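You operate a simulated robot arm through the tools that you are given. There is no shell and no other tool.

Carry out the task below with a simulated two-armed robot. There is one attempt and no reset: what you move stays moved.

Task
Reset the tripped low conveyor, set 3 m/min and FWD, then zero its counter.

Only the result counts: the job must be done as asked and must still hold three seconds after the hand-in. Knocking over, shifting, dropping, spilling or breaking anything else fails it.

Robot
Two 7-joint arms with fingered hands on one trunk that stands fixed in place. Base frame: the origin is at the foot of the trunk, x ahead of it, y to its left, z up. Lengths are in mm, angles in degrees, forces in N, time in s.
The left shoulder is at [60, 177, 975], the right one opposite. Each reaches about 1000 mm from its shoulder. Payload 4 kg a hand.
Tool frame (each hand has its own): the origin (TCP) lies between the finger pads and is the grasp point; the fingertips stand 37 mm ahead of it; z points along the fingers, y is the line along which they close. The gripper opens to 124 mm; its body begins 43 mm behind the TCP. The gripper is a hand of 3 fingers: y runs from the thumb to the fingers, the wrist lies at [-15, -108, -202] in the tool frame.
Orientation is told as [roll, pitch, yaw] about the base's x, y, z axes, in that order, counted from this pose: with the fingers straight down and the wrist toward the robot, the tool's x, y and z point along [0, 1, 0], [1, 0, 0] and [0, 0, -1] of the base frame.

Tools
- The arms move only by the tool drive_tool. It takes "left_deltas", "right_deltas" or both (then of equal length, played together; a hand with none holds still); each is a list that holds one entry, the list of rows, each a list of 6 numbers: the shift along the tool's x, y, z in mm, then the turn, a rotation vector about the tool's x, y, z in degrees. In form: [[[tx, ty, tz, ax, ay, az], ...]]. A call has 1 to 20 rows; each row shifts and turns the commanded pose from where the row before left it, along the tool's axes as they then stand. Each row takes 0.2 s and may step no farther than 50 mm and 8.6 degrees from the row before; otherwise, the whole call is refused. A pose out of reach is approached as far as the arm can. The call stops where the force on the tool passes 40 N (or 10 N more than at its start, if that is more) or the arm is blocked; 0.2 s more then pass. In this call time passes only in rows, and 0.2 s behind the last. The reply holds the time, the measured pose of the TCP, the force on the tool along the base axes, the opening and the grip force, in the units named above and with some noise, with the torque about the TCP (base axes, N m) and any sound that the robot's microphone picked up.
- Cameras (640 x 400 px; columns grow to the right, rows downward): "scene" is now at [35.4, -24.4, 1643.9]; the picture's right is [-0.43, -0.90, 0.00], its down [-0.48, 0.23, -0.85] and it looks along [0.77, -0.36, -0.53] (base axes); focal length 373 px, centre (320, 200). "left" rides on the left gripper at [-64, -76, -137] in its tool frame; the picture's right is [-0.84, -0.26, 0.48], its down [0.48, -0.76, 0.43] and it looks along [0.26, 0.60, 0.76] (tool axes); focal length 256 px, centre (320, 200). "right" rides on the right gripper at [64, -76, -137] in its tool frame; the picture's right is [-0.84, 0.26, -0.48], its down [-0.48, -0.76, 0.43] and it looks along [-0.26, 0.60, 0.76] (tool axes); focal length 256 px, centre (320, 200). There is no depth. A picture from a camera that has moved, and an enlarged one, comes with that camera's place and axes in the base frame and with its lens. The place of the scene camera against the robot may be out by one fixed shift of up to 25 mm in any direction.
- capture(camera): a new picture of that camera. It takes no simulated time.
- move_column(by): slides the trunk up (or, below 0, down) by that many mm; the arms and the scene camera ride with it, the base frame stays. It gives what a move gives, with no picture.
- set_fingers(index, middle, thumb_bend, thumb_turn, hand): sets how far each is bent, from 0 (flat) to 1 (curled in); at 0.3 the hand is open as for a grip, at 0.7 the pads meet at the TCP. One left out holds its place. A second passes; each finger stops where it meets its share of the squeeze, and holds until it gets a number again. It is the only way to open and close the hand. It gives what a move gives, with no picture; readings hold the bend of each and the force on the fingers (four entries, about 0 where the hand has none), thumb and palm. thumb_turn goes from beside the hand (0) to across from the fingers (1), as for a grip.
- turn_head(pan, tilt): turns the head with the scene camera to pan (to the left, within 86 degrees either way) and tilt (down, from -29 to 69), counted from straight ahead of the robot. It gives what a move gives.
- inspect(camera, box): a new picture of the part [left, top, right, bottom] of that camera's present view, enlarged. It takes no simulated time.
- job_done(): hands the job in; it is judged then, once.

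Places have to be worked out from the pictures, the camera data and where the tool is seen. Open the grippers and draw the arms clear of the work before you hand the job in, unless the task says otherwise.

The tools are called after ">>>" as a command line: name --argument value ..., lists and objects as JSON in quotes. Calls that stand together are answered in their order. drive_tool: Moves the arms, as the interface text tells. Its arguments: {"type":"object","properties":{"left_deltas":{"type":"array","items":{"type":"array","items":{"type":"array","items":{"type":"number"}}}},"right_deltas":{"type":"array","items":{"type":"array","items":{"type":"array","items":{"type":"number"}}}}},"required":[]} The other tools are called the same way: move_column (by) moves the trunk up or down; set_fingers (index, middle, thumb_bend, thumb_turn, hand) moves the fingers one by one; turn_head (pan, tilt) turns the head that bears the scene camera; capture (camera) takes a picture; inspect (camera, box) takes an enlarged picture of a part of a camera's view; job_done () hands the job in.

At the start:

```text
time_s: 0.0
left_tcp_pos: [439.9, -1.2, 1401.2]
left_ee_rot: [0.0, 0.0, -0.1]
left_force: [-0.9, 0.2, -0.3]
left_torque: [-0.02, -0.01, -0.03]
left_opening: 123.5
left_gripper_force: 0.0
left_shape: jaw
left_bend: [0.3, 0.3, 0.3, 0.98]
left_finger forces: [0.0, 0.0, 0.1, 0.0, 0.0, 0.0]
right_tcp_pos: [335.2, -397.5, 1447.0]
right_ee_rot: [0.0, 0.0, 0.0]
right_force: [0.8, -0.3, -0.1]
right_torque: [-0.04, 0.0, -0.01]
right_opening: 123.6
right_gripper_force: 0.2
right_shape: jaw
right_bend: [0.3, 0.3, 0.3, 0.98]
right_finger forces: [0.1, 0.0, 0.0, 0.0, 0.0, 0.1]
trunk travel left (down, up): [-500.0, 90.0]
head pan, tilt (commanded): [-25.3, 32.0]
```

scene: 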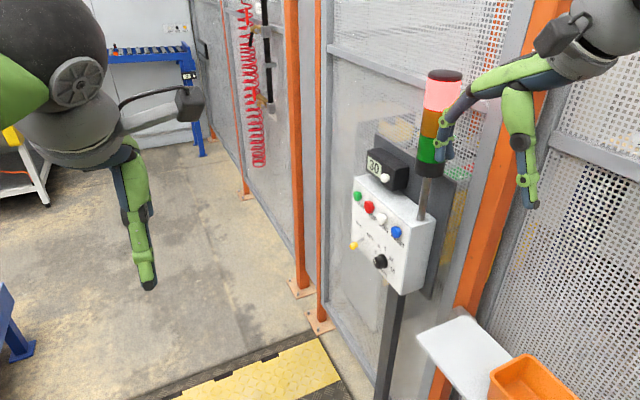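
right: 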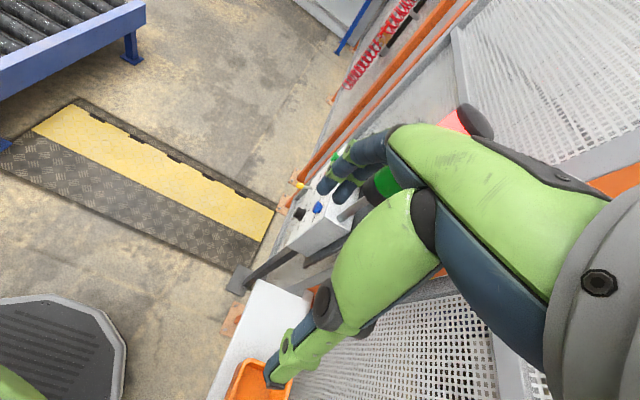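
left: 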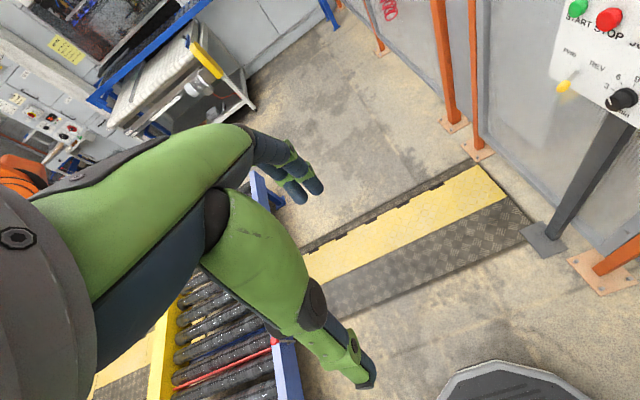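

I start by looking closer at the control panel in the scene camera and the left-hand view to read the labels.

>>> inspect --camera "scene" --box '[330, 130, 460, 300]'

>>> inspect --camera "left" --box '[540, 0, 640, 130]'

>>> inspect --camera "left" --box '[0, 60, 120, 180]'

```text
2.35 times, centred on (395, 215) of scene
camera zoom: at [35.4, -24.4, 1643.9], right [-0.43, -0.9, 0.0], down [-0.48, 0.23, -0.85], along [0.77, -0.36, -0.53], focal length 879 px, centre (144, 165)
```

zoom: 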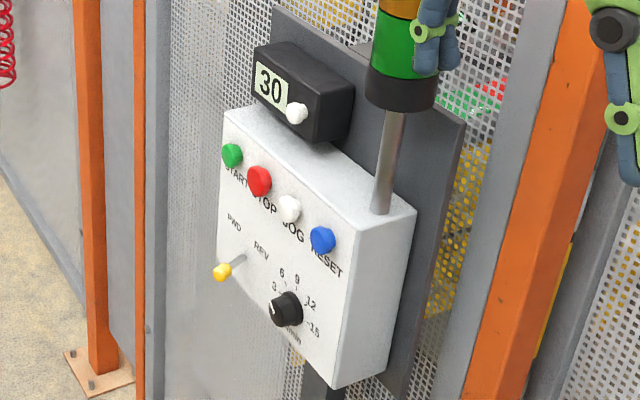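

```text
3.08 times, centred on (590, 65) of left
camera zoom: at [365.3, -64.2, 1538.2], right [-0.26, -0.84, -0.48], down [-0.76, 0.48, -0.43], along [0.6, 0.26, -0.76], focal length 788 px, centre (-511, 615)
```

zoom: 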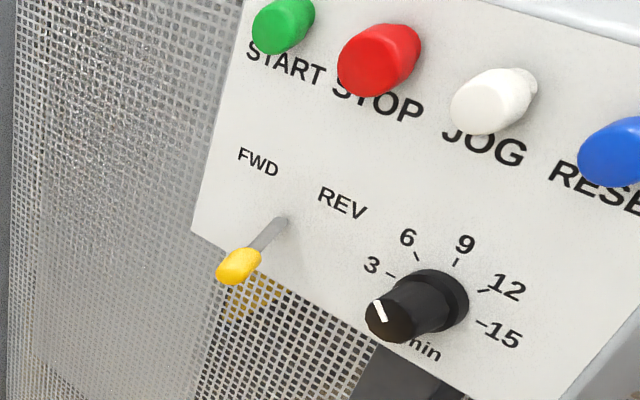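

```text
3.33 times, centred on (60, 120) of left
camera zoom: at [365.3, -64.2, 1538.2], right [-0.26, -0.84, -0.48], down [-0.76, 0.48, -0.43], along [0.6, 0.26, -0.76], focal length 853 px, centre (1187, 467)
```

zoom: 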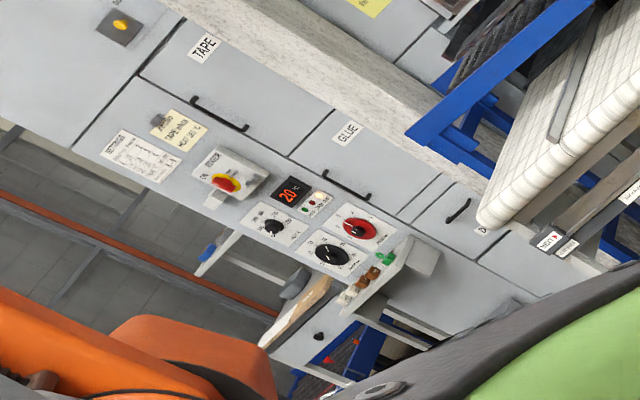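

The panel with START/STOP/JOG/RESET, a FWD/REV lever, a speed knob and a counter reading 30 is ahead to the right. I look around for other conveyor panels and labels before deciding.

>>> turn_head --pan 30 --tilt 25

>>> capture --camera "scene"

>>> turn_head --pan 75 --tilt 30

>>> capture --camera "scene"

>>> turn_head --pan -75 --tilt 35

>>> capture --camera "scene"

>>> turn_head --pan 0 --tilt 30

>>> capture --camera "scene"

```text
time_s: 1.2
left_tcp_pos: [439.9, 0.4, 1400.4]
left_ee_rot: [0.0, 0.0, 0.0]
left_force: [-0.7, 0.9, 0.2]
left_torque: [0.0, -0.02, 0.03]
left_opening: 123.6
left_gripper_force: 0.0
left_shape: jaw
left_bend: [0.3, 0.3, 0.3, 0.98]
left_finger forces: [0.0, 0.1, 0.0, 0.1, 0.1, 0.0]
right_tcp_pos: [335.1, -397.5, 1446.9]
right_ee_rot: [0.0, 0.0, 0.1]
right_force: [0.8, 0.6, -0.3]
right_torque: [0.03, 0.03, -0.01]
right_opening: 123.5
right_gripper_force: 0.0
right_shape: jaw
right_bend: [0.3, 0.3, 0.3, 0.98]
right_finger forces: [0.1, 0.0, 0.1, 0.0, 0.0, 0.0]
trunk travel left (down, up): [-500.0, 90.0]
head pan, tilt (commanded): [30.0, 25.0]
```

```text
taken
camera scene: at [34.3, 59.9, 1655.0], right [0.5, -0.87, 0.0], down [-0.37, -0.21, -0.91], along [0.79, 0.45, -0.42], focal length 373 px, centre (320, 200)
```

scene: 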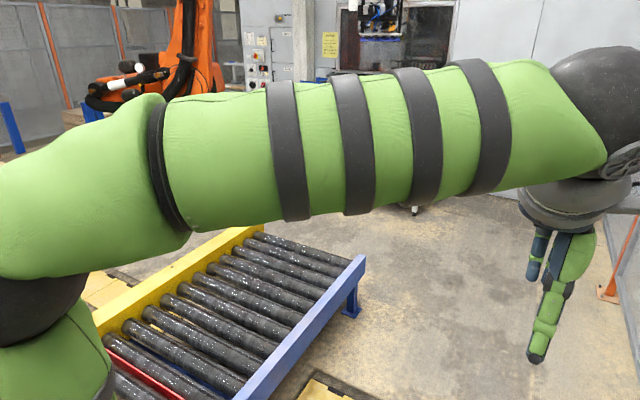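

```text
time_s: 2.4
left_tcp_pos: [440.7, -1.4, 1400.7]
left_ee_rot: [0.0, -0.1, 0.0]
left_force: [0.4, 0.3, 0.4]
left_torque: [0.02, -0.01, 0.01]
left_opening: 123.6
left_gripper_force: 0.0
left_shape: jaw
left_bend: [0.3, 0.3, 0.3, 0.98]
left_finger forces: [0.1, 0.0, 0.0, 0.0, 0.0, 0.1]
right_tcp_pos: [335.3, -397.4, 1446.2]
right_ee_rot: [-0.1, -0.1, 0.0]
right_force: [-0.2, -0.2, -0.4]
right_torque: [0.02, -0.04, 0.0]
right_opening: 123.7
right_gripper_force: 0.1
right_shape: jaw
right_bend: [0.3, 0.3, 0.3, 0.98]
right_finger forces: [0.0, 0.0, 0.0, 0.0, 0.0, 0.0]
trunk travel left (down, up): [-500.0, 90.0]
head pan, tilt (commanded): [75.0, 30.0]
```

```text
taken
camera scene: at [-22.0, 101.3, 1647.1], right [0.97, -0.26, 0.0], down [-0.13, -0.48, -0.87], along [0.23, 0.84, -0.5], focal length 373 px, centre (320, 200)
```

scene: 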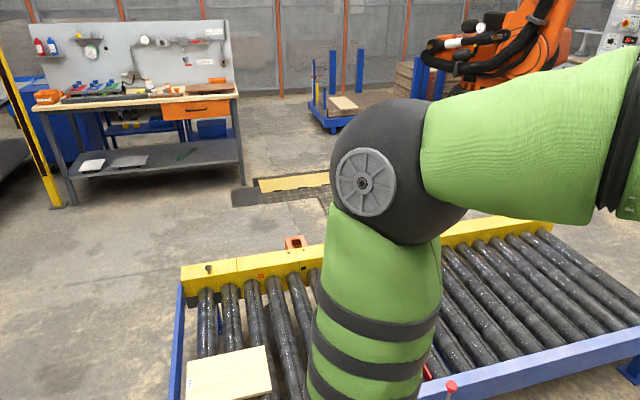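

```text
time_s: 4.7
left_tcp_pos: [439.1, -0.7, 1400.0]
left_ee_rot: [0.0, 0.0, 0.1]
left_force: [1.2, -0.5, -0.1]
left_torque: [0.03, 0.02, 0.02]
left_opening: 123.4
left_gripper_force: 0.1
left_shape: jaw
left_bend: [0.3, 0.3, 0.3, 0.98]
left_finger forces: [0.0, 0.1, 0.0, 0.0, 0.0, 0.0]
right_tcp_pos: [336.0, -396.9, 1446.4]
right_ee_rot: [0.0, 0.0, 0.1]
right_force: [-0.5, -0.1, -0.6]
right_torque: [-0.01, -0.02, 0.02]
right_opening: 123.4
right_gripper_force: 0.0
right_shape: jaw
right_bend: [0.3, 0.3, 0.3, 0.98]
right_finger forces: [0.0, 0.0, 0.0, 0.0, 0.0, 0.0]
trunk travel left (down, up): [-500.0, 90.0]
head pan, tilt (commanded): [-75.0, 35.0]
```

```text
taken
camera scene: at [-22.7, -71.1, 1639.3], right [-0.97, -0.26, 0.0], down [-0.15, 0.55, -0.82], along [0.21, -0.79, -0.57], focal length 373 px, centre (320, 200)
```

scene: 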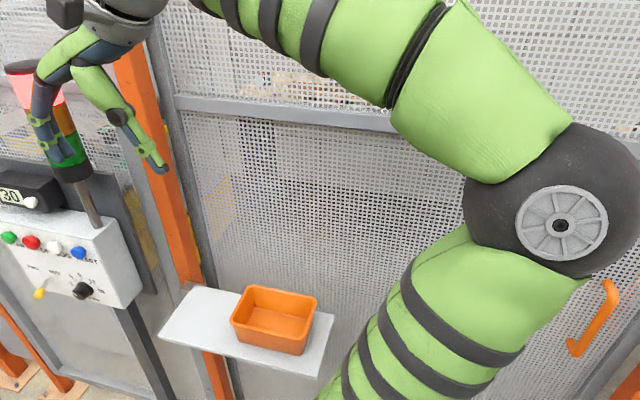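

```text
time_s: 6.2
left_tcp_pos: [440.6, -0.1, 1400.6]
left_ee_rot: [0.1, 0.0, 0.0]
left_force: [0.6, 0.4, 0.3]
left_torque: [-0.04, 0.02, -0.06]
left_opening: 123.9
left_gripper_force: 0.0
left_shape: jaw
left_bend: [0.3, 0.3, 0.3, 0.98]
left_finger forces: [0.0, 0.0, 0.1, 0.0, 0.1, 0.1]
right_tcp_pos: [336.0, -398.1, 1446.0]
right_ee_rot: [0.0, 0.0, -0.1]
right_force: [0.8, 0.3, 0.2]
right_torque: [0.03, 0.02, 0.01]
right_opening: 123.6
right_gripper_force: 0.1
right_shape: jaw
right_bend: [0.3, 0.3, 0.3, 0.98]
right_finger forces: [0.1, 0.1, 0.0, 0.0, 0.0, 0.0]
trunk travel left (down, up): [-500.0, 90.0]
head pan, tilt (commanded): [0.0, 30.0]
```

```text
taken
camera scene: at [44.9, 13.9, 1647.0], right [0.0, -1.0, 0.0], down [-0.5, 0.0, -0.87], along [0.87, 0.0, -0.5], focal length 373 px, centre (320, 200)
```

scene: 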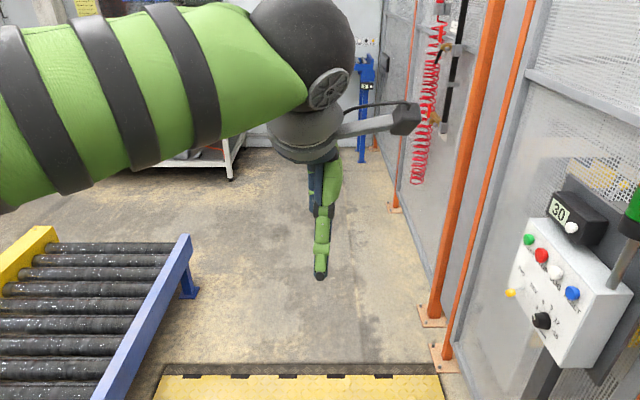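

The red stack light shows the trip. I look closer at the low conveyor on the left to see whether anything there (E-stop, jam, pull switch) needs handling too.

>>> turn_head --pan 75 --tilt 60

>>> capture --camera "scene"

>>> turn_head --pan 40 --tilt 60

>>> capture --camera "scene"

>>> turn_head --pan 86 --tilt 35

>>> capture --camera "scene"

>>> inspect --camera "scene" --box '[200, 200, 400, 325]'

```text
time_s: 7.7
left_tcp_pos: [439.8, -0.6, 1399.7]
left_ee_rot: [0.0, 0.0, 0.0]
left_force: [-0.1, -0.7, 0.1]
left_torque: [-0.01, 0.01, -0.02]
left_opening: 123.7
left_gripper_force: 0.0
left_shape: jaw
left_bend: [0.3, 0.3, 0.3, 0.98]
left_finger forces: [0.1, 0.2, 0.0, 0.0, 0.0, 0.1]
right_tcp_pos: [336.3, -398.2, 1445.8]
right_ee_rot: [0.0, 0.0, 0.0]
right_force: [-0.1, -0.4, 0.2]
right_torque: [0.04, 0.03, 0.01]
right_opening: 123.7
right_gripper_force: 0.0
right_shape: jaw
right_bend: [0.3, 0.3, 0.3, 0.98]
right_finger forces: [0.0, 0.0, 0.0, 0.0, 0.0, 0.0]
trunk travel left (down, up): [-500.0, 90.0]
head pan, tilt (commanded): [75.0, 60.0]
```

```text
taken
camera scene: at [-28.2, 78.3, 1605.0], right [0.97, -0.26, 0.0], down [-0.22, -0.84, -0.5], along [0.13, 0.48, -0.87], focal length 373 px, centre (320, 200)
```

scene: 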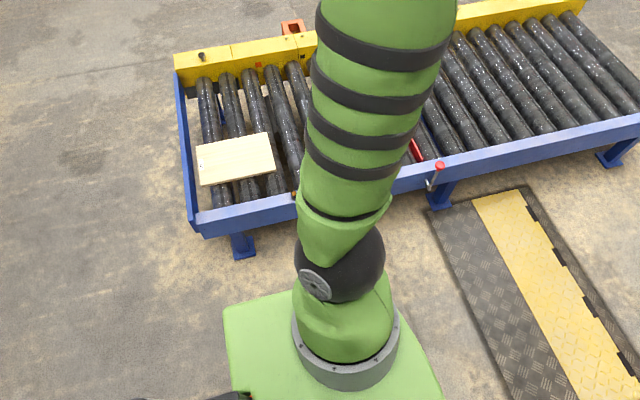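

```text
time_s: 8.7
left_tcp_pos: [440.7, -1.2, 1400.2]
left_ee_rot: [0.0, -0.1, 0.0]
left_force: [-0.2, -0.6, -0.9]
left_torque: [0.02, 0.04, -0.04]
left_opening: 123.6
left_gripper_force: 0.0
left_shape: jaw
left_bend: [0.3, 0.3, 0.3, 0.98]
left_finger forces: [0.1, 0.1, 0.0, 0.1, 0.0, 0.1]
right_tcp_pos: [333.8, -397.0, 1447.2]
right_ee_rot: [-0.1, 0.0, -0.1]
right_force: [1.1, 0.2, 0.1]
right_torque: [0.0, -0.03, -0.01]
right_opening: 123.7
right_gripper_force: 0.0
right_shape: jaw
right_bend: [0.3, 0.3, 0.3, 0.98]
right_finger forces: [0.0, 0.0, 0.0, 0.0, 0.1, 0.0]
trunk travel left (down, up): [-500.0, 90.0]
head pan, tilt (commanded): [40.0, 60.0]
```

```text
taken
camera scene: at [5.5, 56.8, 1605.0], right [0.64, -0.77, 0.0], down [-0.66, -0.56, -0.5], along [0.38, 0.32, -0.87], focal length 373 px, centre (320, 200)
```

scene: 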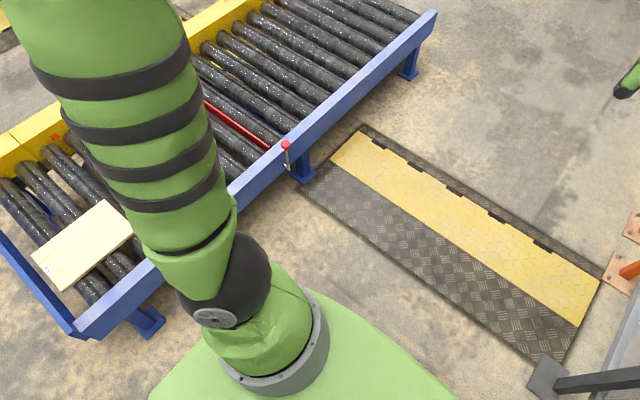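

```text
time_s: 9.8
left_tcp_pos: [440.2, -1.3, 1399.9]
left_ee_rot: [0.0, 0.0, 0.0]
left_force: [-1.0, 1.2, -0.4]
left_torque: [0.0, 0.02, -0.01]
left_opening: 123.5
left_gripper_force: 0.0
left_shape: jaw
left_bend: [0.3, 0.3, 0.3, 0.98]
left_finger forces: [0.1, 0.0, 0.1, 0.0, 0.0, 0.0]
right_tcp_pos: [334.6, -397.7, 1445.9]
right_ee_rot: [0.1, 0.0, 0.2]
right_force: [0.3, 0.5, 0.2]
right_torque: [0.01, -0.02, 0.01]
right_opening: 123.5
right_gripper_force: 0.1
right_shape: jaw
right_bend: [0.3, 0.3, 0.3, 0.98]
right_finger forces: [0.0, 0.0, 0.1, 0.0, 0.0, 0.0]
trunk travel left (down, up): [-500.0, 90.0]
head pan, tilt (commanded): [85.9, 35.0]
```

```text
taken
camera scene: at [-39.2, 101.8, 1639.2], right [1.0, -0.07, 0.0], down [-0.04, -0.57, -0.82], along [0.06, 0.82, -0.57], focal length 373 px, centre (320, 200)
```

scene: 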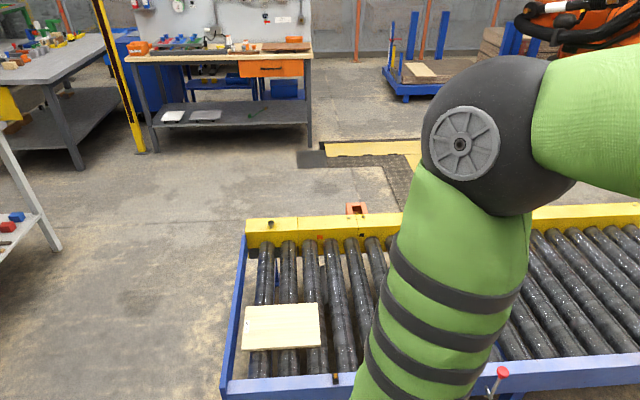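

```text
3.20 times, centred on (300, 262) of scene
camera zoom: at [-39.2, 101.8, 1639.2], right [1.0, -0.07, 0.0], down [-0.04, -0.57, -0.82], along [0.06, 0.82, -0.57], focal length 1195 px, centre (384, 0)
```

zoom: 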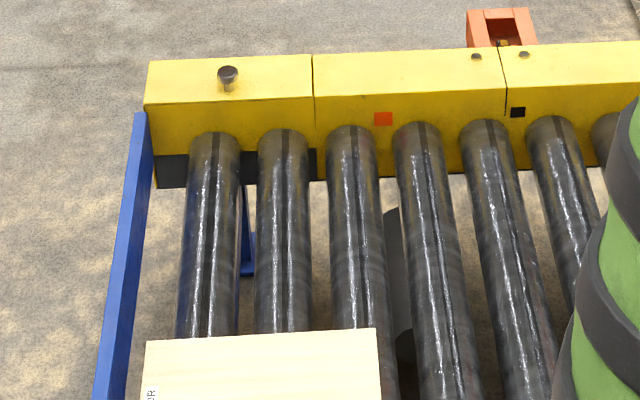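

The conveyor itself just has a stop gate lever and a board. The panel on the post is the one to operate. From the first pictures I triangulate RESET at about [594,-481,1131], the knob tip at [629,-459,1024], the lever tip at [702,-430,1037] and the counter button at about [671,-490,1235]. I turn the head to the panel and roll the left hand so its fingers point toward it (-y), far from the panel.

>>> turn_head --pan -33 --tilt 35

>>> drive_tool --left_deltas '[[[0, 0, 0, 0, -8.5, 0], [0, 0, 0, 0, -8.5, 0], [0, 0, 0, 0, -8.5, 0], [0, 0, 0, 0, -8.5, 0], [0, 0, 0, 0, -8.5, 0], [0, 0, 0, 0, -8.5, 0], [0, 0, 0, 0, -8.5, 0], [0, 0, 0, 0, -8.5, 0], [0, 0, 0, 0, -8.5, 0], [0, 0, 0, 0, -8.5, 0], [0, 0, 0, 0, -5, 0]]]'

>>> capture --camera "scene"

>>> capture --camera "left"

```text
time_s: 11.8
left_tcp_pos: [439.5, -0.4, 1400.9]
left_ee_rot: [0.0, 0.1, 0.0]
left_force: [0.1, 1.0, -0.9]
left_torque: [0.0, 0.0, 0.0]
left_opening: 123.8
left_gripper_force: 0.0
left_shape: jaw
left_bend: [0.3, 0.3, 0.3, 0.98]
left_finger forces: [0.1, 0.0, 0.0, 0.1, 0.0, 0.0]
right_tcp_pos: [336.1, -398.0, 1447.0]
right_ee_rot: [0.0, 0.0, -0.1]
right_force: [0.4, 0.0, 0.0]
right_torque: [0.0, -0.02, 0.0]
right_opening: 123.6
right_gripper_force: 0.0
right_shape: jaw
right_bend: [0.3, 0.3, 0.3, 0.98]
right_finger forces: [0.0, 0.0, 0.0, 0.0, 0.0, 0.0]
trunk travel left (down, up): [-500.0, 90.0]
head pan, tilt (commanded): [-33.0, 35.0]
```

```text
time_s: 14.4
left_tcp_pos: [473.3, 42.2, 1384.9]
left_ee_rot: [-89.9, 2.3, 6.1]
left_force: [-0.3, 0.0, -0.4]
left_torque: [-0.01, -0.02, 0.01]
left_opening: 123.6
left_gripper_force: 0.1
left_shape: jaw
left_bend: [0.3, 0.3, 0.3, 0.98]
left_finger forces: [0.0, 0.0, 0.0, 0.0, 0.0, 0.1]
right_tcp_pos: [335.1, -395.8, 1446.5]
right_ee_rot: [-0.1, 0.0, 0.0]
right_force: [0.5, 0.7, 0.4]
right_torque: [0.0, 0.02, -0.01]
right_opening: 123.6
right_gripper_force: 0.0
right_shape: jaw
right_bend: [0.3, 0.3, 0.3, 0.98]
right_finger forces: [0.1, 0.0, 0.1, 0.1, 0.0, 0.1]
trunk travel left (down, up): [-500.0, 90.0]
head pan, tilt (commanded): [-33.0, 35.0]
stopped in row 11 (left hand): the arm was blocked; the commanded pose is now the measured one
```

```text
taken
camera scene: at [28.4, -33.7, 1639.2], right [-0.55, -0.84, 0.0], down [-0.48, 0.31, -0.82], along [0.69, -0.45, -0.57], focal length 373 px, centre (320, 200)
```

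scene: 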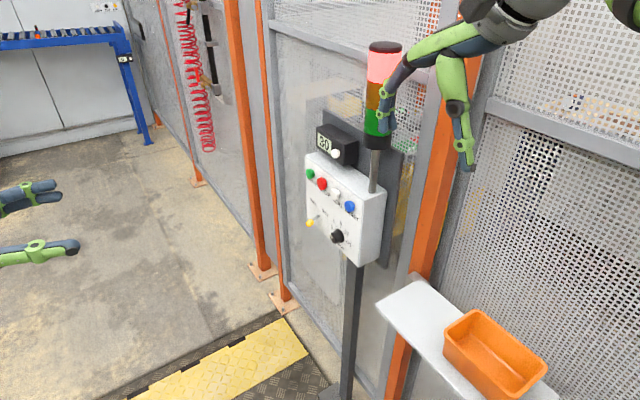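

```text
taken
camera left: at [386.6, 170.3, 1452.5], right [-0.17, -0.5, 0.85], down [-0.73, -0.51, -0.45], along [0.66, -0.69, -0.28], focal length 256 px, centre (320, 200)
```

left: 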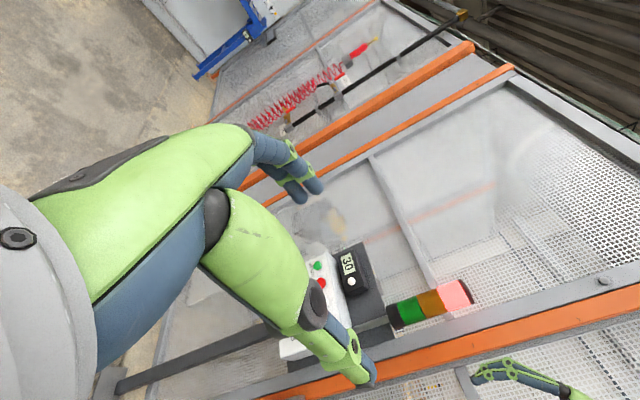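

The roll is done (a joint limit gave 6° of yaw, which happens to nearly match the panel's normal). I now move the hand toward a stand-off about 200 mm from the panel.

>>> drive_tool --left_deltas '[[[22, 6, 35, 0, 0, 0], [22, 6, 35, 0, 0, 0], [22, 6, 35, 0, 0, 0], [22, 6, 35, 0, 0, 0], [22, 6, 35, 0, 0, 0], [22, 6, 35, 0, 0, 0], [22, 6, 35, 0, 0, 0]]]'

>>> capture --camera "scene"

>>> capture --camera "left"

```text
time_s: 16.0
left_tcp_pos: [479.2, -51.2, 1330.3]
left_ee_rot: [-89.8, 2.3, 6.0]
left_force: [0.1, -0.3, 0.5]
left_torque: [0.0, -0.01, 0.01]
left_opening: 123.9
left_gripper_force: 0.0
left_shape: jaw
left_bend: [0.3, 0.3, 0.3, 0.98]
left_finger forces: [0.0, 0.0, 0.0, 0.0, 0.0, 0.1]
left hand out of reach, approached as far as the arm can: row 3, 4, 5, 6, 7
right_tcp_pos: [335.6, -397.8, 1447.3]
right_ee_rot: [0.0, 0.0, -0.1]
right_force: [-0.1, -0.1, -0.3]
right_torque: [-0.03, -0.02, -0.02]
right_opening: 123.9
right_gripper_force: 0.1
right_shape: jaw
right_bend: [0.3, 0.3, 0.3, 0.98]
right_finger forces: [0.0, 0.1, 0.0, 0.0, 0.1, 0.0]
trunk travel left (down, up): [-500.0, 90.0]
head pan, tilt (commanded): [-33.0, 35.0]
```

```text
taken
camera scene: at [28.2, -33.9, 1639.3], right [-0.54, -0.84, 0.0], down [-0.48, 0.31, -0.82], along [0.69, -0.45, -0.57], focal length 373 px, centre (320, 200)
```

scene: 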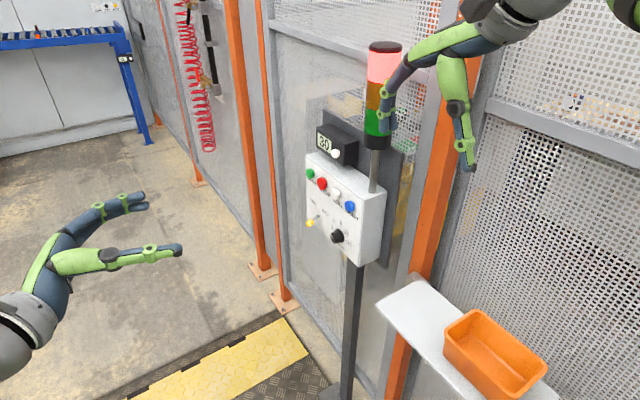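

```text
taken
camera left: at [393.1, 78.6, 1398.1], right [-0.17, -0.5, 0.85], down [-0.73, -0.51, -0.45], along [0.66, -0.69, -0.28], focal length 256 px, centre (320, 200)
```

left: 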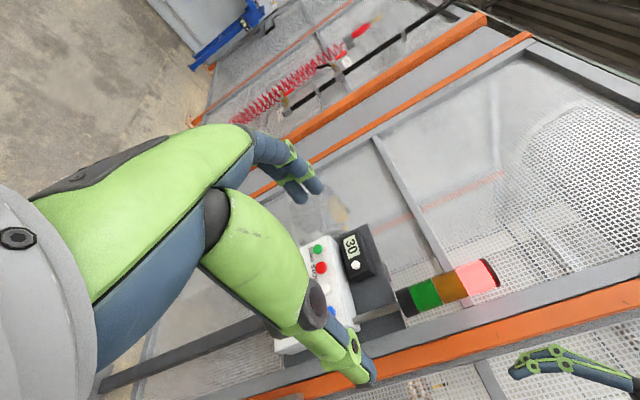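

The left arm met a reach/joint limit on that path. I test which direction is limited: first a small step straight back along +tool -z, then look at the reading.

>>> drive_tool --left_deltas '[[[0, 0, 0, 0, 0, 0]]]'

```text
time_s: 16.4
left_tcp_pos: [479.4, -49.8, 1329.6]
left_ee_rot: [-90.0, 2.3, 6.0]
left_force: [0.1, -0.7, 0.5]
left_torque: [0.03, 0.02, -0.02]
left_opening: 123.7
left_gripper_force: 0.1
left_shape: jaw
left_bend: [0.3, 0.3, 0.3, 0.98]
left_finger forces: [0.0, 0.1, 0.1, 0.0, 0.1, 0.0]
right_tcp_pos: [335.6, -398.3, 1446.7]
right_ee_rot: [0.1, 0.0, 0.0]
right_force: [-1.1, -0.5, 0.0]
right_torque: [0.0, -0.02, -0.03]
right_opening: 123.9
right_gripper_force: 0.1
right_shape: jaw
right_bend: [0.3, 0.3, 0.3, 0.98]
right_finger forces: [0.1, 0.0, 0.0, 0.0, 0.1, 0.1]
trunk travel left (down, up): [-500.0, 90.0]
head pan, tilt (commanded): [-33.0, 35.0]
```

The commanded pose seems to have reset to the reached one. I try a pure move along the fingers (-y) to see whether it is free.

>>> drive_tool --left_deltas '[[[0, 0, 30, 0, 0, 0], [0, 0, 30, 0, 0, 0]]]'

>>> drive_tool --left_deltas '[[[0, 30, 0, 0, 0, 0], [0, 30, 0, 0, 0, 0]]]'

>>> drive_tool --left_deltas '[[[30, 0, 0, 0, 0, 0], [30, 0, 0, 0, 0, 0]]]'

```text
time_s: 17.0
left_tcp_pos: [478.8, -49.2, 1330.1]
left_ee_rot: [-90.0, 2.2, 6.0]
left_force: [-0.6, -0.3, -0.6]
left_torque: [-0.03, -0.02, -0.02]
left_opening: 124.0
left_gripper_force: 0.0
left_shape: jaw
left_bend: [0.3, 0.3, 0.3, 0.98]
left_finger forces: [0.0, 0.0, 0.0, 0.1, 0.0, 0.1]
left hand out of reach, approached as far as the arm can: row 1, 2
right_tcp_pos: [336.2, -397.8, 1445.1]
right_ee_rot: [-0.1, 0.1, 0.0]
right_force: [-0.2, -0.6, -0.3]
right_torque: [0.01, -0.02, -0.05]
right_opening: 123.7
right_gripper_force: 0.1
right_shape: jaw
right_bend: [0.3, 0.3, 0.3, 0.98]
right_finger forces: [0.0, 0.0, 0.0, 0.1, 0.0, 0.0]
trunk travel left (down, up): [-500.0, 90.0]
head pan, tilt (commanded): [-33.0, 35.0]
```

```text
time_s: 17.6
left_tcp_pos: [508.2, -32.3, 1308.8]
left_ee_rot: [-89.8, 2.2, 6.0]
left_force: [0.1, -1.1, -0.5]
left_torque: [-0.01, 0.0, 0.01]
left_opening: 123.7
left_gripper_force: 0.1
left_shape: jaw
left_bend: [0.3, 0.3, 0.3, 0.98]
left_finger forces: [0.0, 0.0, 0.0, 0.0, 0.0, 0.0]
left hand out of reach, approached as far as the arm can: row 1, 2
right_tcp_pos: [334.0, -398.6, 1446.4]
right_ee_rot: [0.1, 0.1, 0.0]
right_force: [0.0, -0.4, 0.6]
right_torque: [0.06, -0.03, 0.04]
right_opening: 123.6
right_gripper_force: 0.0
right_shape: jaw
right_bend: [0.3, 0.3, 0.3, 0.98]
right_finger forces: [0.0, 0.0, 0.0, 0.0, 0.0, 0.0]
trunk travel left (down, up): [-500.0, 90.0]
head pan, tilt (commanded): [-33.0, 35.0]
```

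```text
time_s: 18.2
left_tcp_pos: [504.4, -26.3, 1255.0]
left_ee_rot: [-90.0, 2.4, 6.0]
left_force: [0.4, 0.5, -0.2]
left_torque: [-0.02, -0.02, -0.01]
left_opening: 124.3
left_gripper_force: 0.0
left_shape: jaw
left_bend: [0.3, 0.3, 0.3, 0.98]
left_finger forces: [0.0, 0.1, 0.0, 0.0, 0.0, 0.1]
left hand out of reach, approached as far as the arm can: row 1
right_tcp_pos: [336.8, -396.8, 1446.4]
right_ee_rot: [0.0, 0.0, 0.0]
right_force: [-0.1, 0.1, 1.2]
right_torque: [-0.02, 0.0, -0.02]
right_opening: 123.6
right_gripper_force: 0.1
right_shape: jaw
right_bend: [0.3, 0.3, 0.3, 0.98]
right_finger forces: [0.0, 0.0, 0.0, 0.0, 0.0, 0.1]
trunk travel left (down, up): [-500.0, 90.0]
head pan, tilt (commanded): [-33.0, 35.0]
```

Downward is freer than -y. I continue down toward panel height, then test -y again.

>>> drive_tool --left_deltas '[[[30, 0, 0, 0, 0, 0], [30, 0, 0, 0, 0, 0], [30, 0, 0, 0, 0, 0], [0, 0, 30, 0, 0, 0], [0, 0, 30, 0, 0, 0], [0, 0, 30, 0, 0, 0]]]'

>>> capture --camera "scene"

```text
time_s: 19.6
left_tcp_pos: [502.4, -43.1, 1156.1]
left_ee_rot: [-89.9, 2.1, 6.0]
left_force: [0.1, 0.0, -0.4]
left_torque: [-0.01, 0.02, -0.02]
left_opening: 123.8
left_gripper_force: 0.0
left_shape: jaw
left_bend: [0.3, 0.3, 0.3, 0.98]
left_finger forces: [0.1, 0.0, 0.1, 0.0, 0.0, 0.1]
left hand out of reach, approached as far as the arm can: row 4, 5, 6
right_tcp_pos: [335.0, -397.1, 1446.5]
right_ee_rot: [0.0, 0.0, 0.0]
right_force: [-0.5, -0.1, -0.5]
right_torque: [-0.01, -0.02, -0.01]
right_opening: 123.7
right_gripper_force: 0.1
right_shape: jaw
right_bend: [0.3, 0.3, 0.3, 0.98]
right_finger forces: [0.0, 0.0, 0.1, 0.0, 0.0, 0.0]
trunk travel left (down, up): [-500.0, 90.0]
head pan, tilt (commanded): [-33.0, 35.0]
```

```text
taken
camera scene: at [28.1, -34.0, 1639.3], right [-0.54, -0.84, 0.0], down [-0.48, 0.31, -0.82], along [0.69, -0.45, -0.57], focal length 373 px, centre (320, 200)
```

scene: 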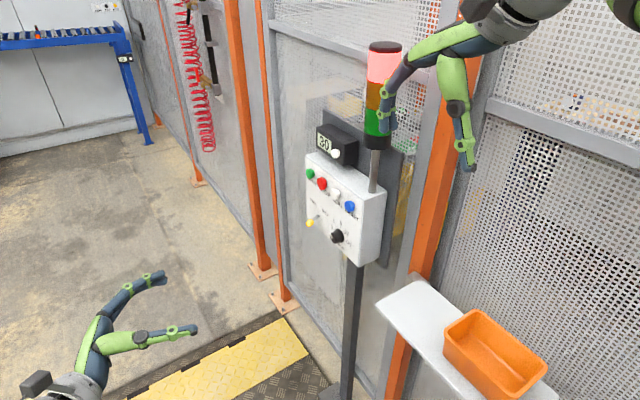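

-y stays blocked near y≈-45. I look at the left arm's own posture to understand which joint is at its stop.

>>> turn_head --pan 30 --tilt 45

>>> capture --camera "scene"

>>> turn_head --pan -50 --tilt 10

>>> capture --camera "scene"

```text
time_s: 20.9
left_tcp_pos: [504.3, -42.3, 1155.7]
left_ee_rot: [-89.9, 2.3, 5.9]
left_force: [-0.2, -0.1, -0.3]
left_torque: [0.01, -0.01, -0.01]
left_opening: 123.8
left_gripper_force: 0.1
left_shape: jaw
left_bend: [0.3, 0.3, 0.3, 0.98]
left_finger forces: [0.1, 0.0, 0.0, 0.1, 0.1, 0.1]
right_tcp_pos: [335.0, -397.0, 1447.7]
right_ee_rot: [0.0, 0.0, 0.0]
right_force: [0.5, -0.7, 0.2]
right_torque: [0.01, 0.02, 0.0]
right_opening: 123.6
right_gripper_force: 0.0
right_shape: jaw
right_bend: [0.3, 0.3, 0.3, 0.98]
right_finger forces: [0.1, 0.0, 0.0, 0.1, 0.1, 0.0]
trunk travel left (down, up): [-500.0, 90.0]
head pan, tilt (commanded): [30.0, 45.0]
```

```text
taken
camera scene: at [25.0, 54.6, 1624.4], right [0.5, -0.87, 0.0], down [-0.61, -0.35, -0.71], along [0.61, 0.35, -0.71], focal length 373 px, centre (320, 200)
```

scene: 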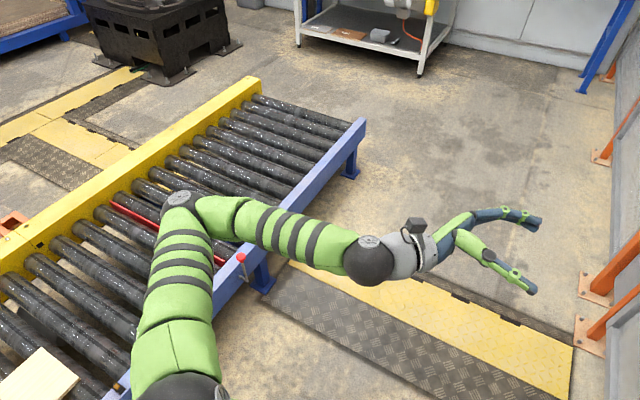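

```text
time_s: 22.4
left_tcp_pos: [502.8, -42.9, 1155.4]
left_ee_rot: [-89.8, 2.3, 5.9]
left_force: [0.0, 0.8, -0.4]
left_torque: [0.0, 0.01, -0.01]
left_opening: 124.1
left_gripper_force: 0.1
left_shape: jaw
left_bend: [0.3, 0.3, 0.3, 0.98]
left_finger forces: [0.0, 0.0, 0.0, 0.0, 0.0, 0.1]
right_tcp_pos: [336.0, -397.2, 1445.9]
right_ee_rot: [0.0, 0.0, 0.0]
right_force: [-0.1, 0.1, 0.4]
right_torque: [-0.01, 0.0, 0.01]
right_opening: 123.6
right_gripper_force: 0.1
right_shape: jaw
right_bend: [0.3, 0.3, 0.3, 0.98]
right_finger forces: [0.0, 0.0, 0.0, 0.0, 0.0, 0.0]
trunk travel left (down, up): [-500.0, 90.0]
head pan, tilt (commanded): [-50.0, 10.0]
```

```text
taken
camera scene: at [14.3, -57.2, 1679.4], right [-0.77, -0.64, 0.0], down [-0.11, 0.13, -0.98], along [0.63, -0.75, -0.17], focal length 373 px, centre (320, 200)
```

scene: 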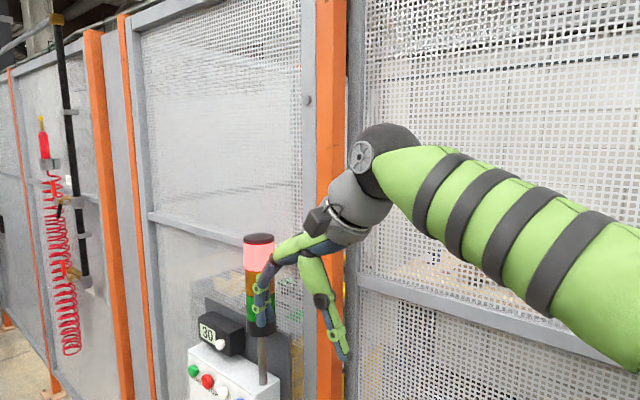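

The left elbow points out left with the forearm going right; the stop is probably a wrist/forearm joint. I yaw the hand toward forward-right (about 34°) and try moving right and forward again.

>>> drive_tool --left_deltas '[[[0, 0, 0, -8.5, 0, 0], [0, 0, 0, -8.5, 0, 0], [0, 0, 0, -8.5, 0, 0], [0, 0, 0, -8.5, 0, 0]]]'

>>> drive_tool --left_deltas '[[[0, -10, 30, 0, 0, 0], [0, -10, 30, 0, 0, 0], [0, -10, 30, 0, 0, 0], [0, -10, 30, 0, 0, 0]]]'

```text
time_s: 23.4
left_tcp_pos: [554.4, 56.9, 1135.7]
left_ee_rot: [-88.7, 1.8, 40.0]
left_force: [0.0, 0.9, -0.1]
left_torque: [-0.01, 0.0, -0.01]
left_opening: 124.0
left_gripper_force: 0.0
left_shape: jaw
left_bend: [0.3, 0.3, 0.3, 0.98]
left_finger forces: [0.0, 0.1, 0.0, 0.1, 0.0, 0.1]
left hand out of reach, approached as far as the arm can: row 1, 2, 3, 4
right_tcp_pos: [335.4, -396.9, 1446.2]
right_ee_rot: [0.0, 0.0, 0.0]
right_force: [-0.3, -0.3, -0.7]
right_torque: [0.01, 0.01, 0.01]
right_opening: 123.6
right_gripper_force: 0.0
right_shape: jaw
right_bend: [0.3, 0.3, 0.3, 0.98]
right_finger forces: [0.0, 0.0, 0.0, 0.0, 0.0, 0.0]
trunk travel left (down, up): [-500.0, 90.0]
head pan, tilt (commanded): [-50.0, 10.0]
```

```text
time_s: 24.4
left_tcp_pos: [591.3, 56.6, 1120.8]
left_ee_rot: [-88.6, 1.8, 40.0]
left_force: [-0.5, 0.1, -0.1]
left_torque: [0.03, 0.0, -0.01]
left_opening: 124.0
left_gripper_force: 0.1
left_shape: jaw
left_bend: [0.3, 0.3, 0.3, 0.98]
left_finger forces: [0.0, 0.1, 0.0, 0.0, 0.0, 0.1]
left hand out of reach, approached as far as the arm can: row 1, 2, 3, 4
right_tcp_pos: [335.6, -399.2, 1447.3]
right_ee_rot: [0.0, 0.0, 0.0]
right_force: [0.0, 0.6, -0.1]
right_torque: [0.01, 0.0, 0.02]
right_opening: 123.6
right_gripper_force: 0.0
right_shape: jaw
right_bend: [0.3, 0.3, 0.3, 0.98]
right_finger forces: [0.0, 0.0, 0.0, 0.1, 0.0, 0.0]
trunk travel left (down, up): [-500.0, 90.0]
head pan, tilt (commanded): [-50.0, 10.0]
```

Yawing forward made it worse: the wrist is the part held at y≈160, so this elbow-out branch is a dead end. I'll go back to the start posture (fingers down, elbow high), move over in front of the panel that way, and then roll.

>>> drive_tool --left_deltas '[[[-20, 0, -10, 8.5, 0, 0], [-30, 0, -10, 8.5, 0, 0], [-30, 0, -10, 8.5, 0, 0], [-30, 0, 0, 8.5, 0, 0], [-30, 0, 0, 6, 0, 0], [-30, 0, 0, 0, 0, 0], [-30, 0, 0, 0, 0, 0], [-30, 0, 0, 0, 0, 0]]]'

>>> drive_tool --left_deltas '[[[0, 0, 0, 0, 8.5, 0], [0, 0, 0, 0, 8.5, 0], [0, 0, 0, 0, 8.5, 0], [0, 0, 0, 0, 8.5, 0], [0, 0, 0, 0, 8.5, 0], [0, 0, 0, 0, 8.5, 0], [0, 0, 0, 0, 8.5, 0], [0, 0, 0, 0, 8.5, 0], [0, 0, 0, 0, 8.5, 0], [0, 0, 0, 0, 8.5, 0], [0, 0, 0, 0, 4, 0]]]'

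```text
time_s: 26.2
left_tcp_pos: [584.4, 82.7, 1350.9]
left_ee_rot: [-90.1, 2.2, 0.0]
left_force: [0.3, 0.0, -0.8]
left_torque: [-0.02, -0.04, 0.02]
left_opening: 123.8
left_gripper_force: 0.1
left_shape: jaw
left_bend: [0.3, 0.3, 0.3, 0.98]
left_finger forces: [0.1, 0.0, 0.0, 0.1, 0.1, 0.0]
right_tcp_pos: [334.2, -398.1, 1446.2]
right_ee_rot: [0.0, 0.0, -0.1]
right_force: [-0.5, -0.7, 0.0]
right_torque: [0.03, 0.0, 0.0]
right_opening: 123.6
right_gripper_force: 0.1
right_shape: jaw
right_bend: [0.3, 0.3, 0.3, 0.98]
right_finger forces: [0.1, 0.0, 0.1, 0.0, 0.0, 0.0]
trunk travel left (down, up): [-500.0, 90.0]
head pan, tilt (commanded): [-50.0, 10.0]
```

```text
time_s: 28.6
left_tcp_pos: [591.1, 105.1, 1366.5]
left_ee_rot: [-37.1, 1.7, 0.6]
left_force: [0.2, -0.6, 0.5]
left_torque: [0.03, 0.02, 0.01]
left_opening: 124.0
left_gripper_force: 0.1
left_shape: jaw
left_bend: [0.3, 0.3, 0.3, 0.98]
left_finger forces: [0.0, 0.0, 0.0, 0.0, 0.0, 0.1]
left hand out of reach, approached as far as the arm can: row 6, 7, 8, 9, 10, 11
right_tcp_pos: [335.5, -397.1, 1446.8]
right_ee_rot: [0.0, 0.1, 0.1]
right_force: [0.0, 0.5, -0.3]
right_torque: [0.0, -0.02, -0.01]
right_opening: 123.8
right_gripper_force: 0.0
right_shape: jaw
right_bend: [0.3, 0.3, 0.3, 0.98]
right_finger forces: [0.1, 0.0, 0.1, 0.0, 0.0, 0.1]
trunk travel left (down, up): [-500.0, 90.0]
head pan, tilt (commanded): [-50.0, 10.0]
```

The roll stopped at -37°. I look at the arm's posture again before continuing.

>>> turn_head --pan 30 --tilt 35

>>> capture --camera "scene"

>>> capture --camera "right"

```text
time_s: 30.2
left_tcp_pos: [590.7, 104.2, 1366.2]
left_ee_rot: [-37.0, 1.8, 0.6]
left_force: [0.5, -0.1, 1.2]
left_torque: [-0.01, 0.0, -0.01]
left_opening: 124.0
left_gripper_force: 0.1
left_shape: jaw
left_bend: [0.3, 0.3, 0.3, 0.98]
left_finger forces: [0.1, 0.1, 0.1, 0.0, 0.0, 0.0]
right_tcp_pos: [335.0, -397.3, 1446.0]
right_ee_rot: [0.0, 0.0, 0.1]
right_force: [0.1, 0.5, -0.2]
right_torque: [0.03, 0.03, 0.01]
right_opening: 123.7
right_gripper_force: 0.0
right_shape: jaw
right_bend: [0.3, 0.3, 0.3, 0.98]
right_finger forces: [0.0, 0.0, 0.0, 0.0, 0.1, 0.1]
trunk travel left (down, up): [-500.0, 90.0]
head pan, tilt (commanded): [30.0, 35.0]
```

```text
taken
camera scene: at [30.8, 58.0, 1639.3], right [0.5, -0.87, 0.0], down [-0.5, -0.29, -0.82], along [0.71, 0.41, -0.57], focal length 373 px, centre (320, 200)
```

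scene: 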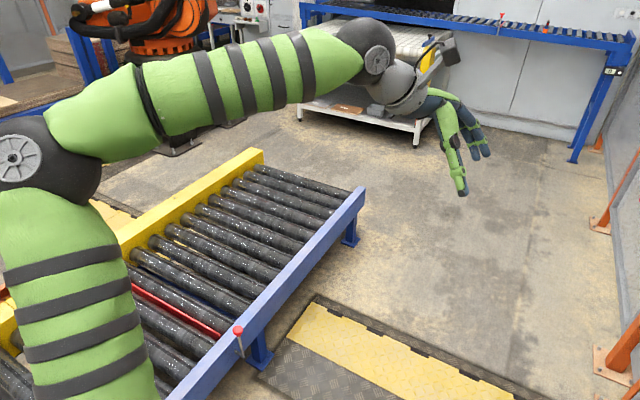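

```text
taken
camera right: at [258.9, -334.4, 1583.2], right [0.26, -0.84, 0.48], down [-0.76, -0.48, -0.43], along [0.6, -0.26, -0.76], focal length 256 px, centre (320, 200)
```

right: 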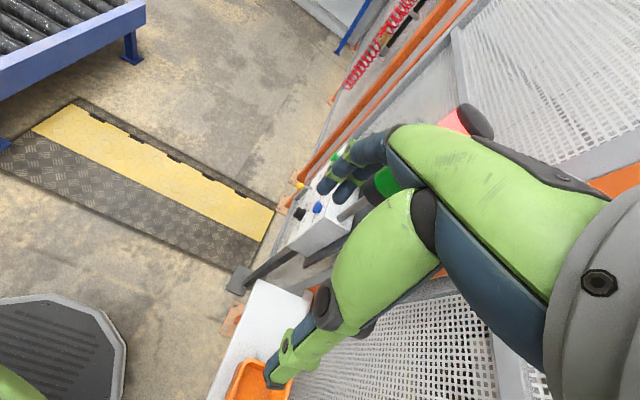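

The elbow is now high at the back-left with the forearm forward. I retrace to near the starting pose [440,0,1400], fingers down, where the wrist was known to sit at y≈-15.

>>> drive_tool --left_deltas '[[[-15, -21, 5, 0, 0, 0], [-15, -21, 5, 0, 0, 0], [-15, -21, 5, 0, 0, 0], [-15, -21, 5, 0, 0, 0], [-15, -21, 5, 0, 0, 0], [-15, -21, 5, 0, 0, 0], [-14, -24, 5, 0, 0, 0], [0, 0, 0, 0, 7.4, 0], [0, 0, 0, 0, 7.4, 0], [0, 0, 0, 0, 7.4, 0], [0, 0, 0, 0, 7.4, 0], [0, 0, 0, 0, 7.4, 0]]]'

>>> capture --camera "scene"

```text
time_s: 32.8
left_tcp_pos: [443.3, -3.1, 1405.5]
left_ee_rot: [0.1, 1.8, 0.5]
left_force: [-0.1, -0.6, -0.2]
left_torque: [0.03, -0.03, 0.01]
left_opening: 124.1
left_gripper_force: 0.0
left_shape: jaw
left_bend: [0.3, 0.3, 0.3, 0.98]
left_finger forces: [0.1, 0.0, 0.0, 0.0, 0.0, 0.1]
right_tcp_pos: [335.2, -398.0, 1447.4]
right_ee_rot: [-0.1, 0.0, -0.1]
right_force: [-0.5, -0.1, 0.3]
right_torque: [0.02, 0.02, -0.01]
right_opening: 123.6
right_gripper_force: 0.1
right_shape: jaw
right_bend: [0.3, 0.3, 0.3, 0.98]
right_finger forces: [0.0, 0.0, 0.2, 0.1, 0.0, 0.0]
trunk travel left (down, up): [-500.0, 90.0]
head pan, tilt (commanded): [30.0, 35.0]
```

```text
taken
camera scene: at [31.0, 57.2, 1639.2], right [0.5, -0.87, 0.0], down [-0.5, -0.29, -0.82], along [0.71, 0.41, -0.57], focal length 373 px, centre (320, 200)
```

scene: 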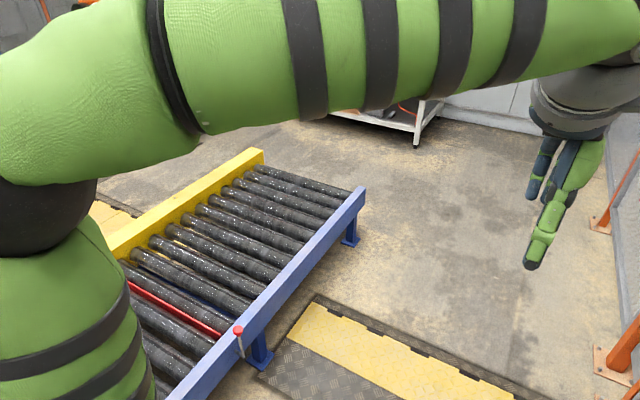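

Back at the start posture. Now with fingers down I move right and forward, keeping clear of the right hand, to see how far the left wrist can go.

>>> drive_tool --left_deltas '[[[-30, 20, 0, 0, 0, 0], [-30, 20, 0, 0, 0, 0], [-30, 20, 0, 0, 0, 0], [-30, 20, 20, 0, 0, 0], [-30, 20, 20, 0, 0, 0], [-30, 10, 20, 0, 0, 0]]]'

>>> turn_head --pan -15 --tilt 35

>>> capture --camera "scene"

```text
time_s: 34.2
left_tcp_pos: [551.9, -181.6, 1341.6]
left_ee_rot: [0.1, 1.7, 0.5]
left_force: [0.6, 0.2, 0.0]
left_torque: [-0.05, -0.04, 0.03]
left_opening: 123.9
left_gripper_force: 0.0
left_shape: jaw
left_bend: [0.3, 0.3, 0.3, 0.98]
left_finger forces: [0.0, 0.0, 0.0, 0.0, 0.0, 0.0]
right_tcp_pos: [336.2, -398.9, 1446.1]
right_ee_rot: [0.0, -0.1, 0.0]
right_force: [0.2, 0.0, 0.1]
right_torque: [0.01, 0.01, 0.02]
right_opening: 123.7
right_gripper_force: 0.0
right_shape: jaw
right_bend: [0.3, 0.3, 0.3, 0.98]
right_finger forces: [0.0, 0.1, 0.1, 0.0, 0.0, 0.0]
trunk travel left (down, up): [-500.0, 90.0]
head pan, tilt (commanded): [30.0, 35.0]
```

```text
time_s: 35.3
left_tcp_pos: [551.5, -180.5, 1343.0]
left_ee_rot: [-0.1, 1.9, 0.6]
left_force: [0.7, 0.2, 0.2]
left_torque: [-0.01, 0.0, 0.01]
left_opening: 123.7
left_gripper_force: 0.0
left_shape: jaw
left_bend: [0.3, 0.3, 0.3, 0.98]
left_finger forces: [0.0, 0.1, 0.1, 0.0, 0.0, 0.0]
right_tcp_pos: [335.1, -397.8, 1446.2]
right_ee_rot: [0.1, 0.0, 0.0]
right_force: [0.7, -0.5, -0.4]
right_torque: [-0.03, 0.01, 0.0]
right_opening: 123.5
right_gripper_force: 0.0
right_shape: jaw
right_bend: [0.3, 0.3, 0.3, 0.98]
right_finger forces: [0.0, 0.1, 0.1, 0.0, 0.0, 0.0]
trunk travel left (down, up): [-500.0, 90.0]
head pan, tilt (commanded): [-15.0, 35.0]
```

```text
taken
camera scene: at [39.6, -8.9, 1639.2], right [-0.26, -0.97, 0.0], down [-0.55, 0.15, -0.82], along [0.79, -0.21, -0.57], focal length 373 px, centre (320, 200)
```

scene: 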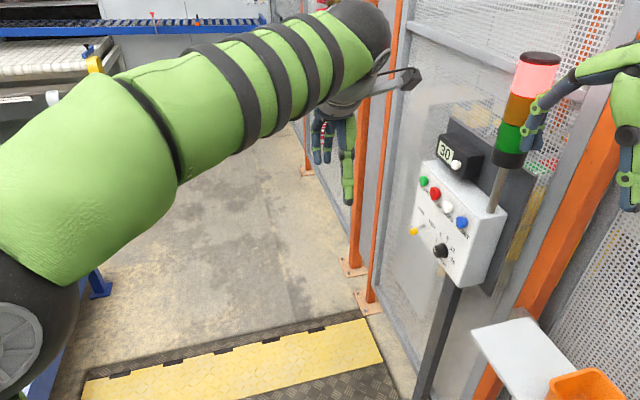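

That works. Next I roll the hand about its wrist point toward the panel in stages, watching for limits.

>>> drive_tool --left_deltas '[[[-20, 0, 10, 0, -8.5, 0], [-20, 0, 10, 0, -8.5, 0], [-20, 0, 10, 0, -8.5, 0], [-15, 0, 10, 0, -8.5, 0], [-15, 0, 10, 0, -8.5, 0]]]'

```text
time_s: 36.5
left_tcp_pos: [552.4, -279.5, 1319.8]
left_ee_rot: [-42.6, 1.7, 0.6]
left_force: [0.6, -0.5, -0.1]
left_torque: [0.01, -0.02, 0.01]
left_opening: 123.9
left_gripper_force: 0.0
left_shape: jaw
left_bend: [0.3, 0.3, 0.3, 0.98]
left_finger forces: [0.0, 0.0, 0.0, 0.0, 0.1, 0.0]
right_tcp_pos: [334.4, -396.8, 1446.3]
right_ee_rot: [0.0, 0.0, 0.0]
right_force: [-0.4, -0.3, 0.3]
right_torque: [-0.02, -0.01, 0.0]
right_opening: 123.6
right_gripper_force: 0.0
right_shape: jaw
right_bend: [0.3, 0.3, 0.3, 0.98]
right_finger forces: [0.0, 0.0, 0.0, 0.0, 0.0, 0.0]
trunk travel left (down, up): [-500.0, 90.0]
head pan, tilt (commanded): [-15.0, 35.0]
```

Rolling goes well in this branch (now -43° at [552,-280,1320]). I continue the roll about the TCP.

>>> drive_tool --left_deltas '[[[0, 0, 0, 0, -8.5, 0], [0, 0, 0, 0, -8.5, 0], [0, 0, 0, 0, -8.5, 0], [0, 0, 0, 0, -8.5, 0], [0, 0, 0, 0, -8.5, 0]]]'

>>> capture --camera "left"

>>> capture --camera "scene"

```text
time_s: 37.7
left_tcp_pos: [553.2, -279.0, 1319.9]
left_ee_rot: [-85.1, 1.8, 0.4]
left_force: [0.7, 1.1, 0.3]
left_torque: [0.03, 0.01, 0.0]
left_opening: 123.8
left_gripper_force: 0.1
left_shape: jaw
left_bend: [0.3, 0.3, 0.3, 0.98]
left_finger forces: [0.1, 0.1, 0.0, 0.1, 0.0, 0.0]
right_tcp_pos: [336.3, -396.6, 1446.6]
right_ee_rot: [0.0, 0.0, -0.1]
right_force: [0.1, 0.1, -0.4]
right_torque: [0.0, 0.03, 0.02]
right_opening: 123.3
right_gripper_force: 0.0
right_shape: jaw
right_bend: [0.3, 0.3, 0.3, 0.98]
right_finger forces: [0.0, 0.0, 0.0, 0.0, 0.0, 0.0]
trunk travel left (down, up): [-500.0, 90.0]
head pan, tilt (commanded): [-15.0, 35.0]
```

```text
taken
camera left: at [480.1, -148.4, 1397.5], right [-0.23, -0.55, 0.8], down [-0.77, -0.4, -0.49], along [0.59, -0.73, -0.34], focal length 256 px, centre (320, 200)
```

left: 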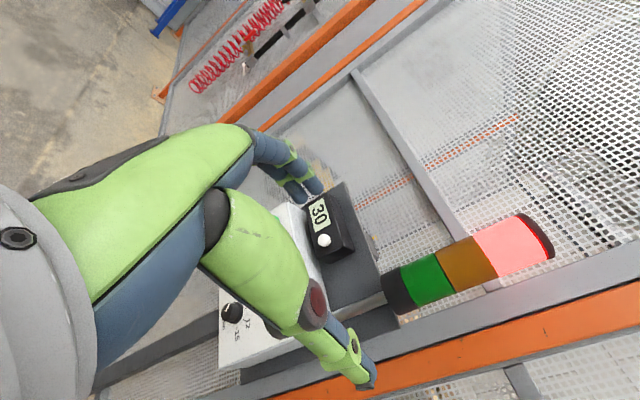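

```text
taken
camera scene: at [40.3, -8.7, 1639.3], right [-0.26, -0.97, 0.0], down [-0.55, 0.15, -0.82], along [0.79, -0.21, -0.57], focal length 373 px, centre (320, 200)
```

scene: 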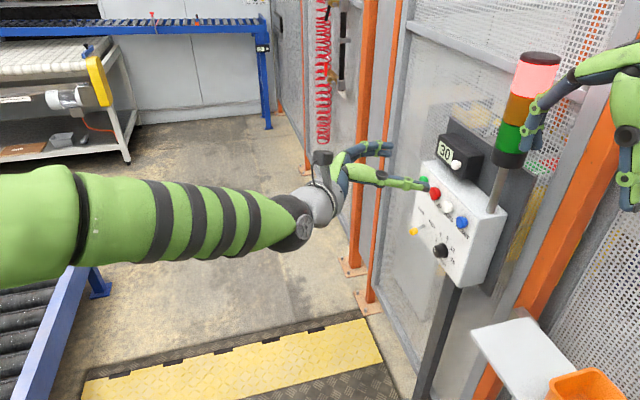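

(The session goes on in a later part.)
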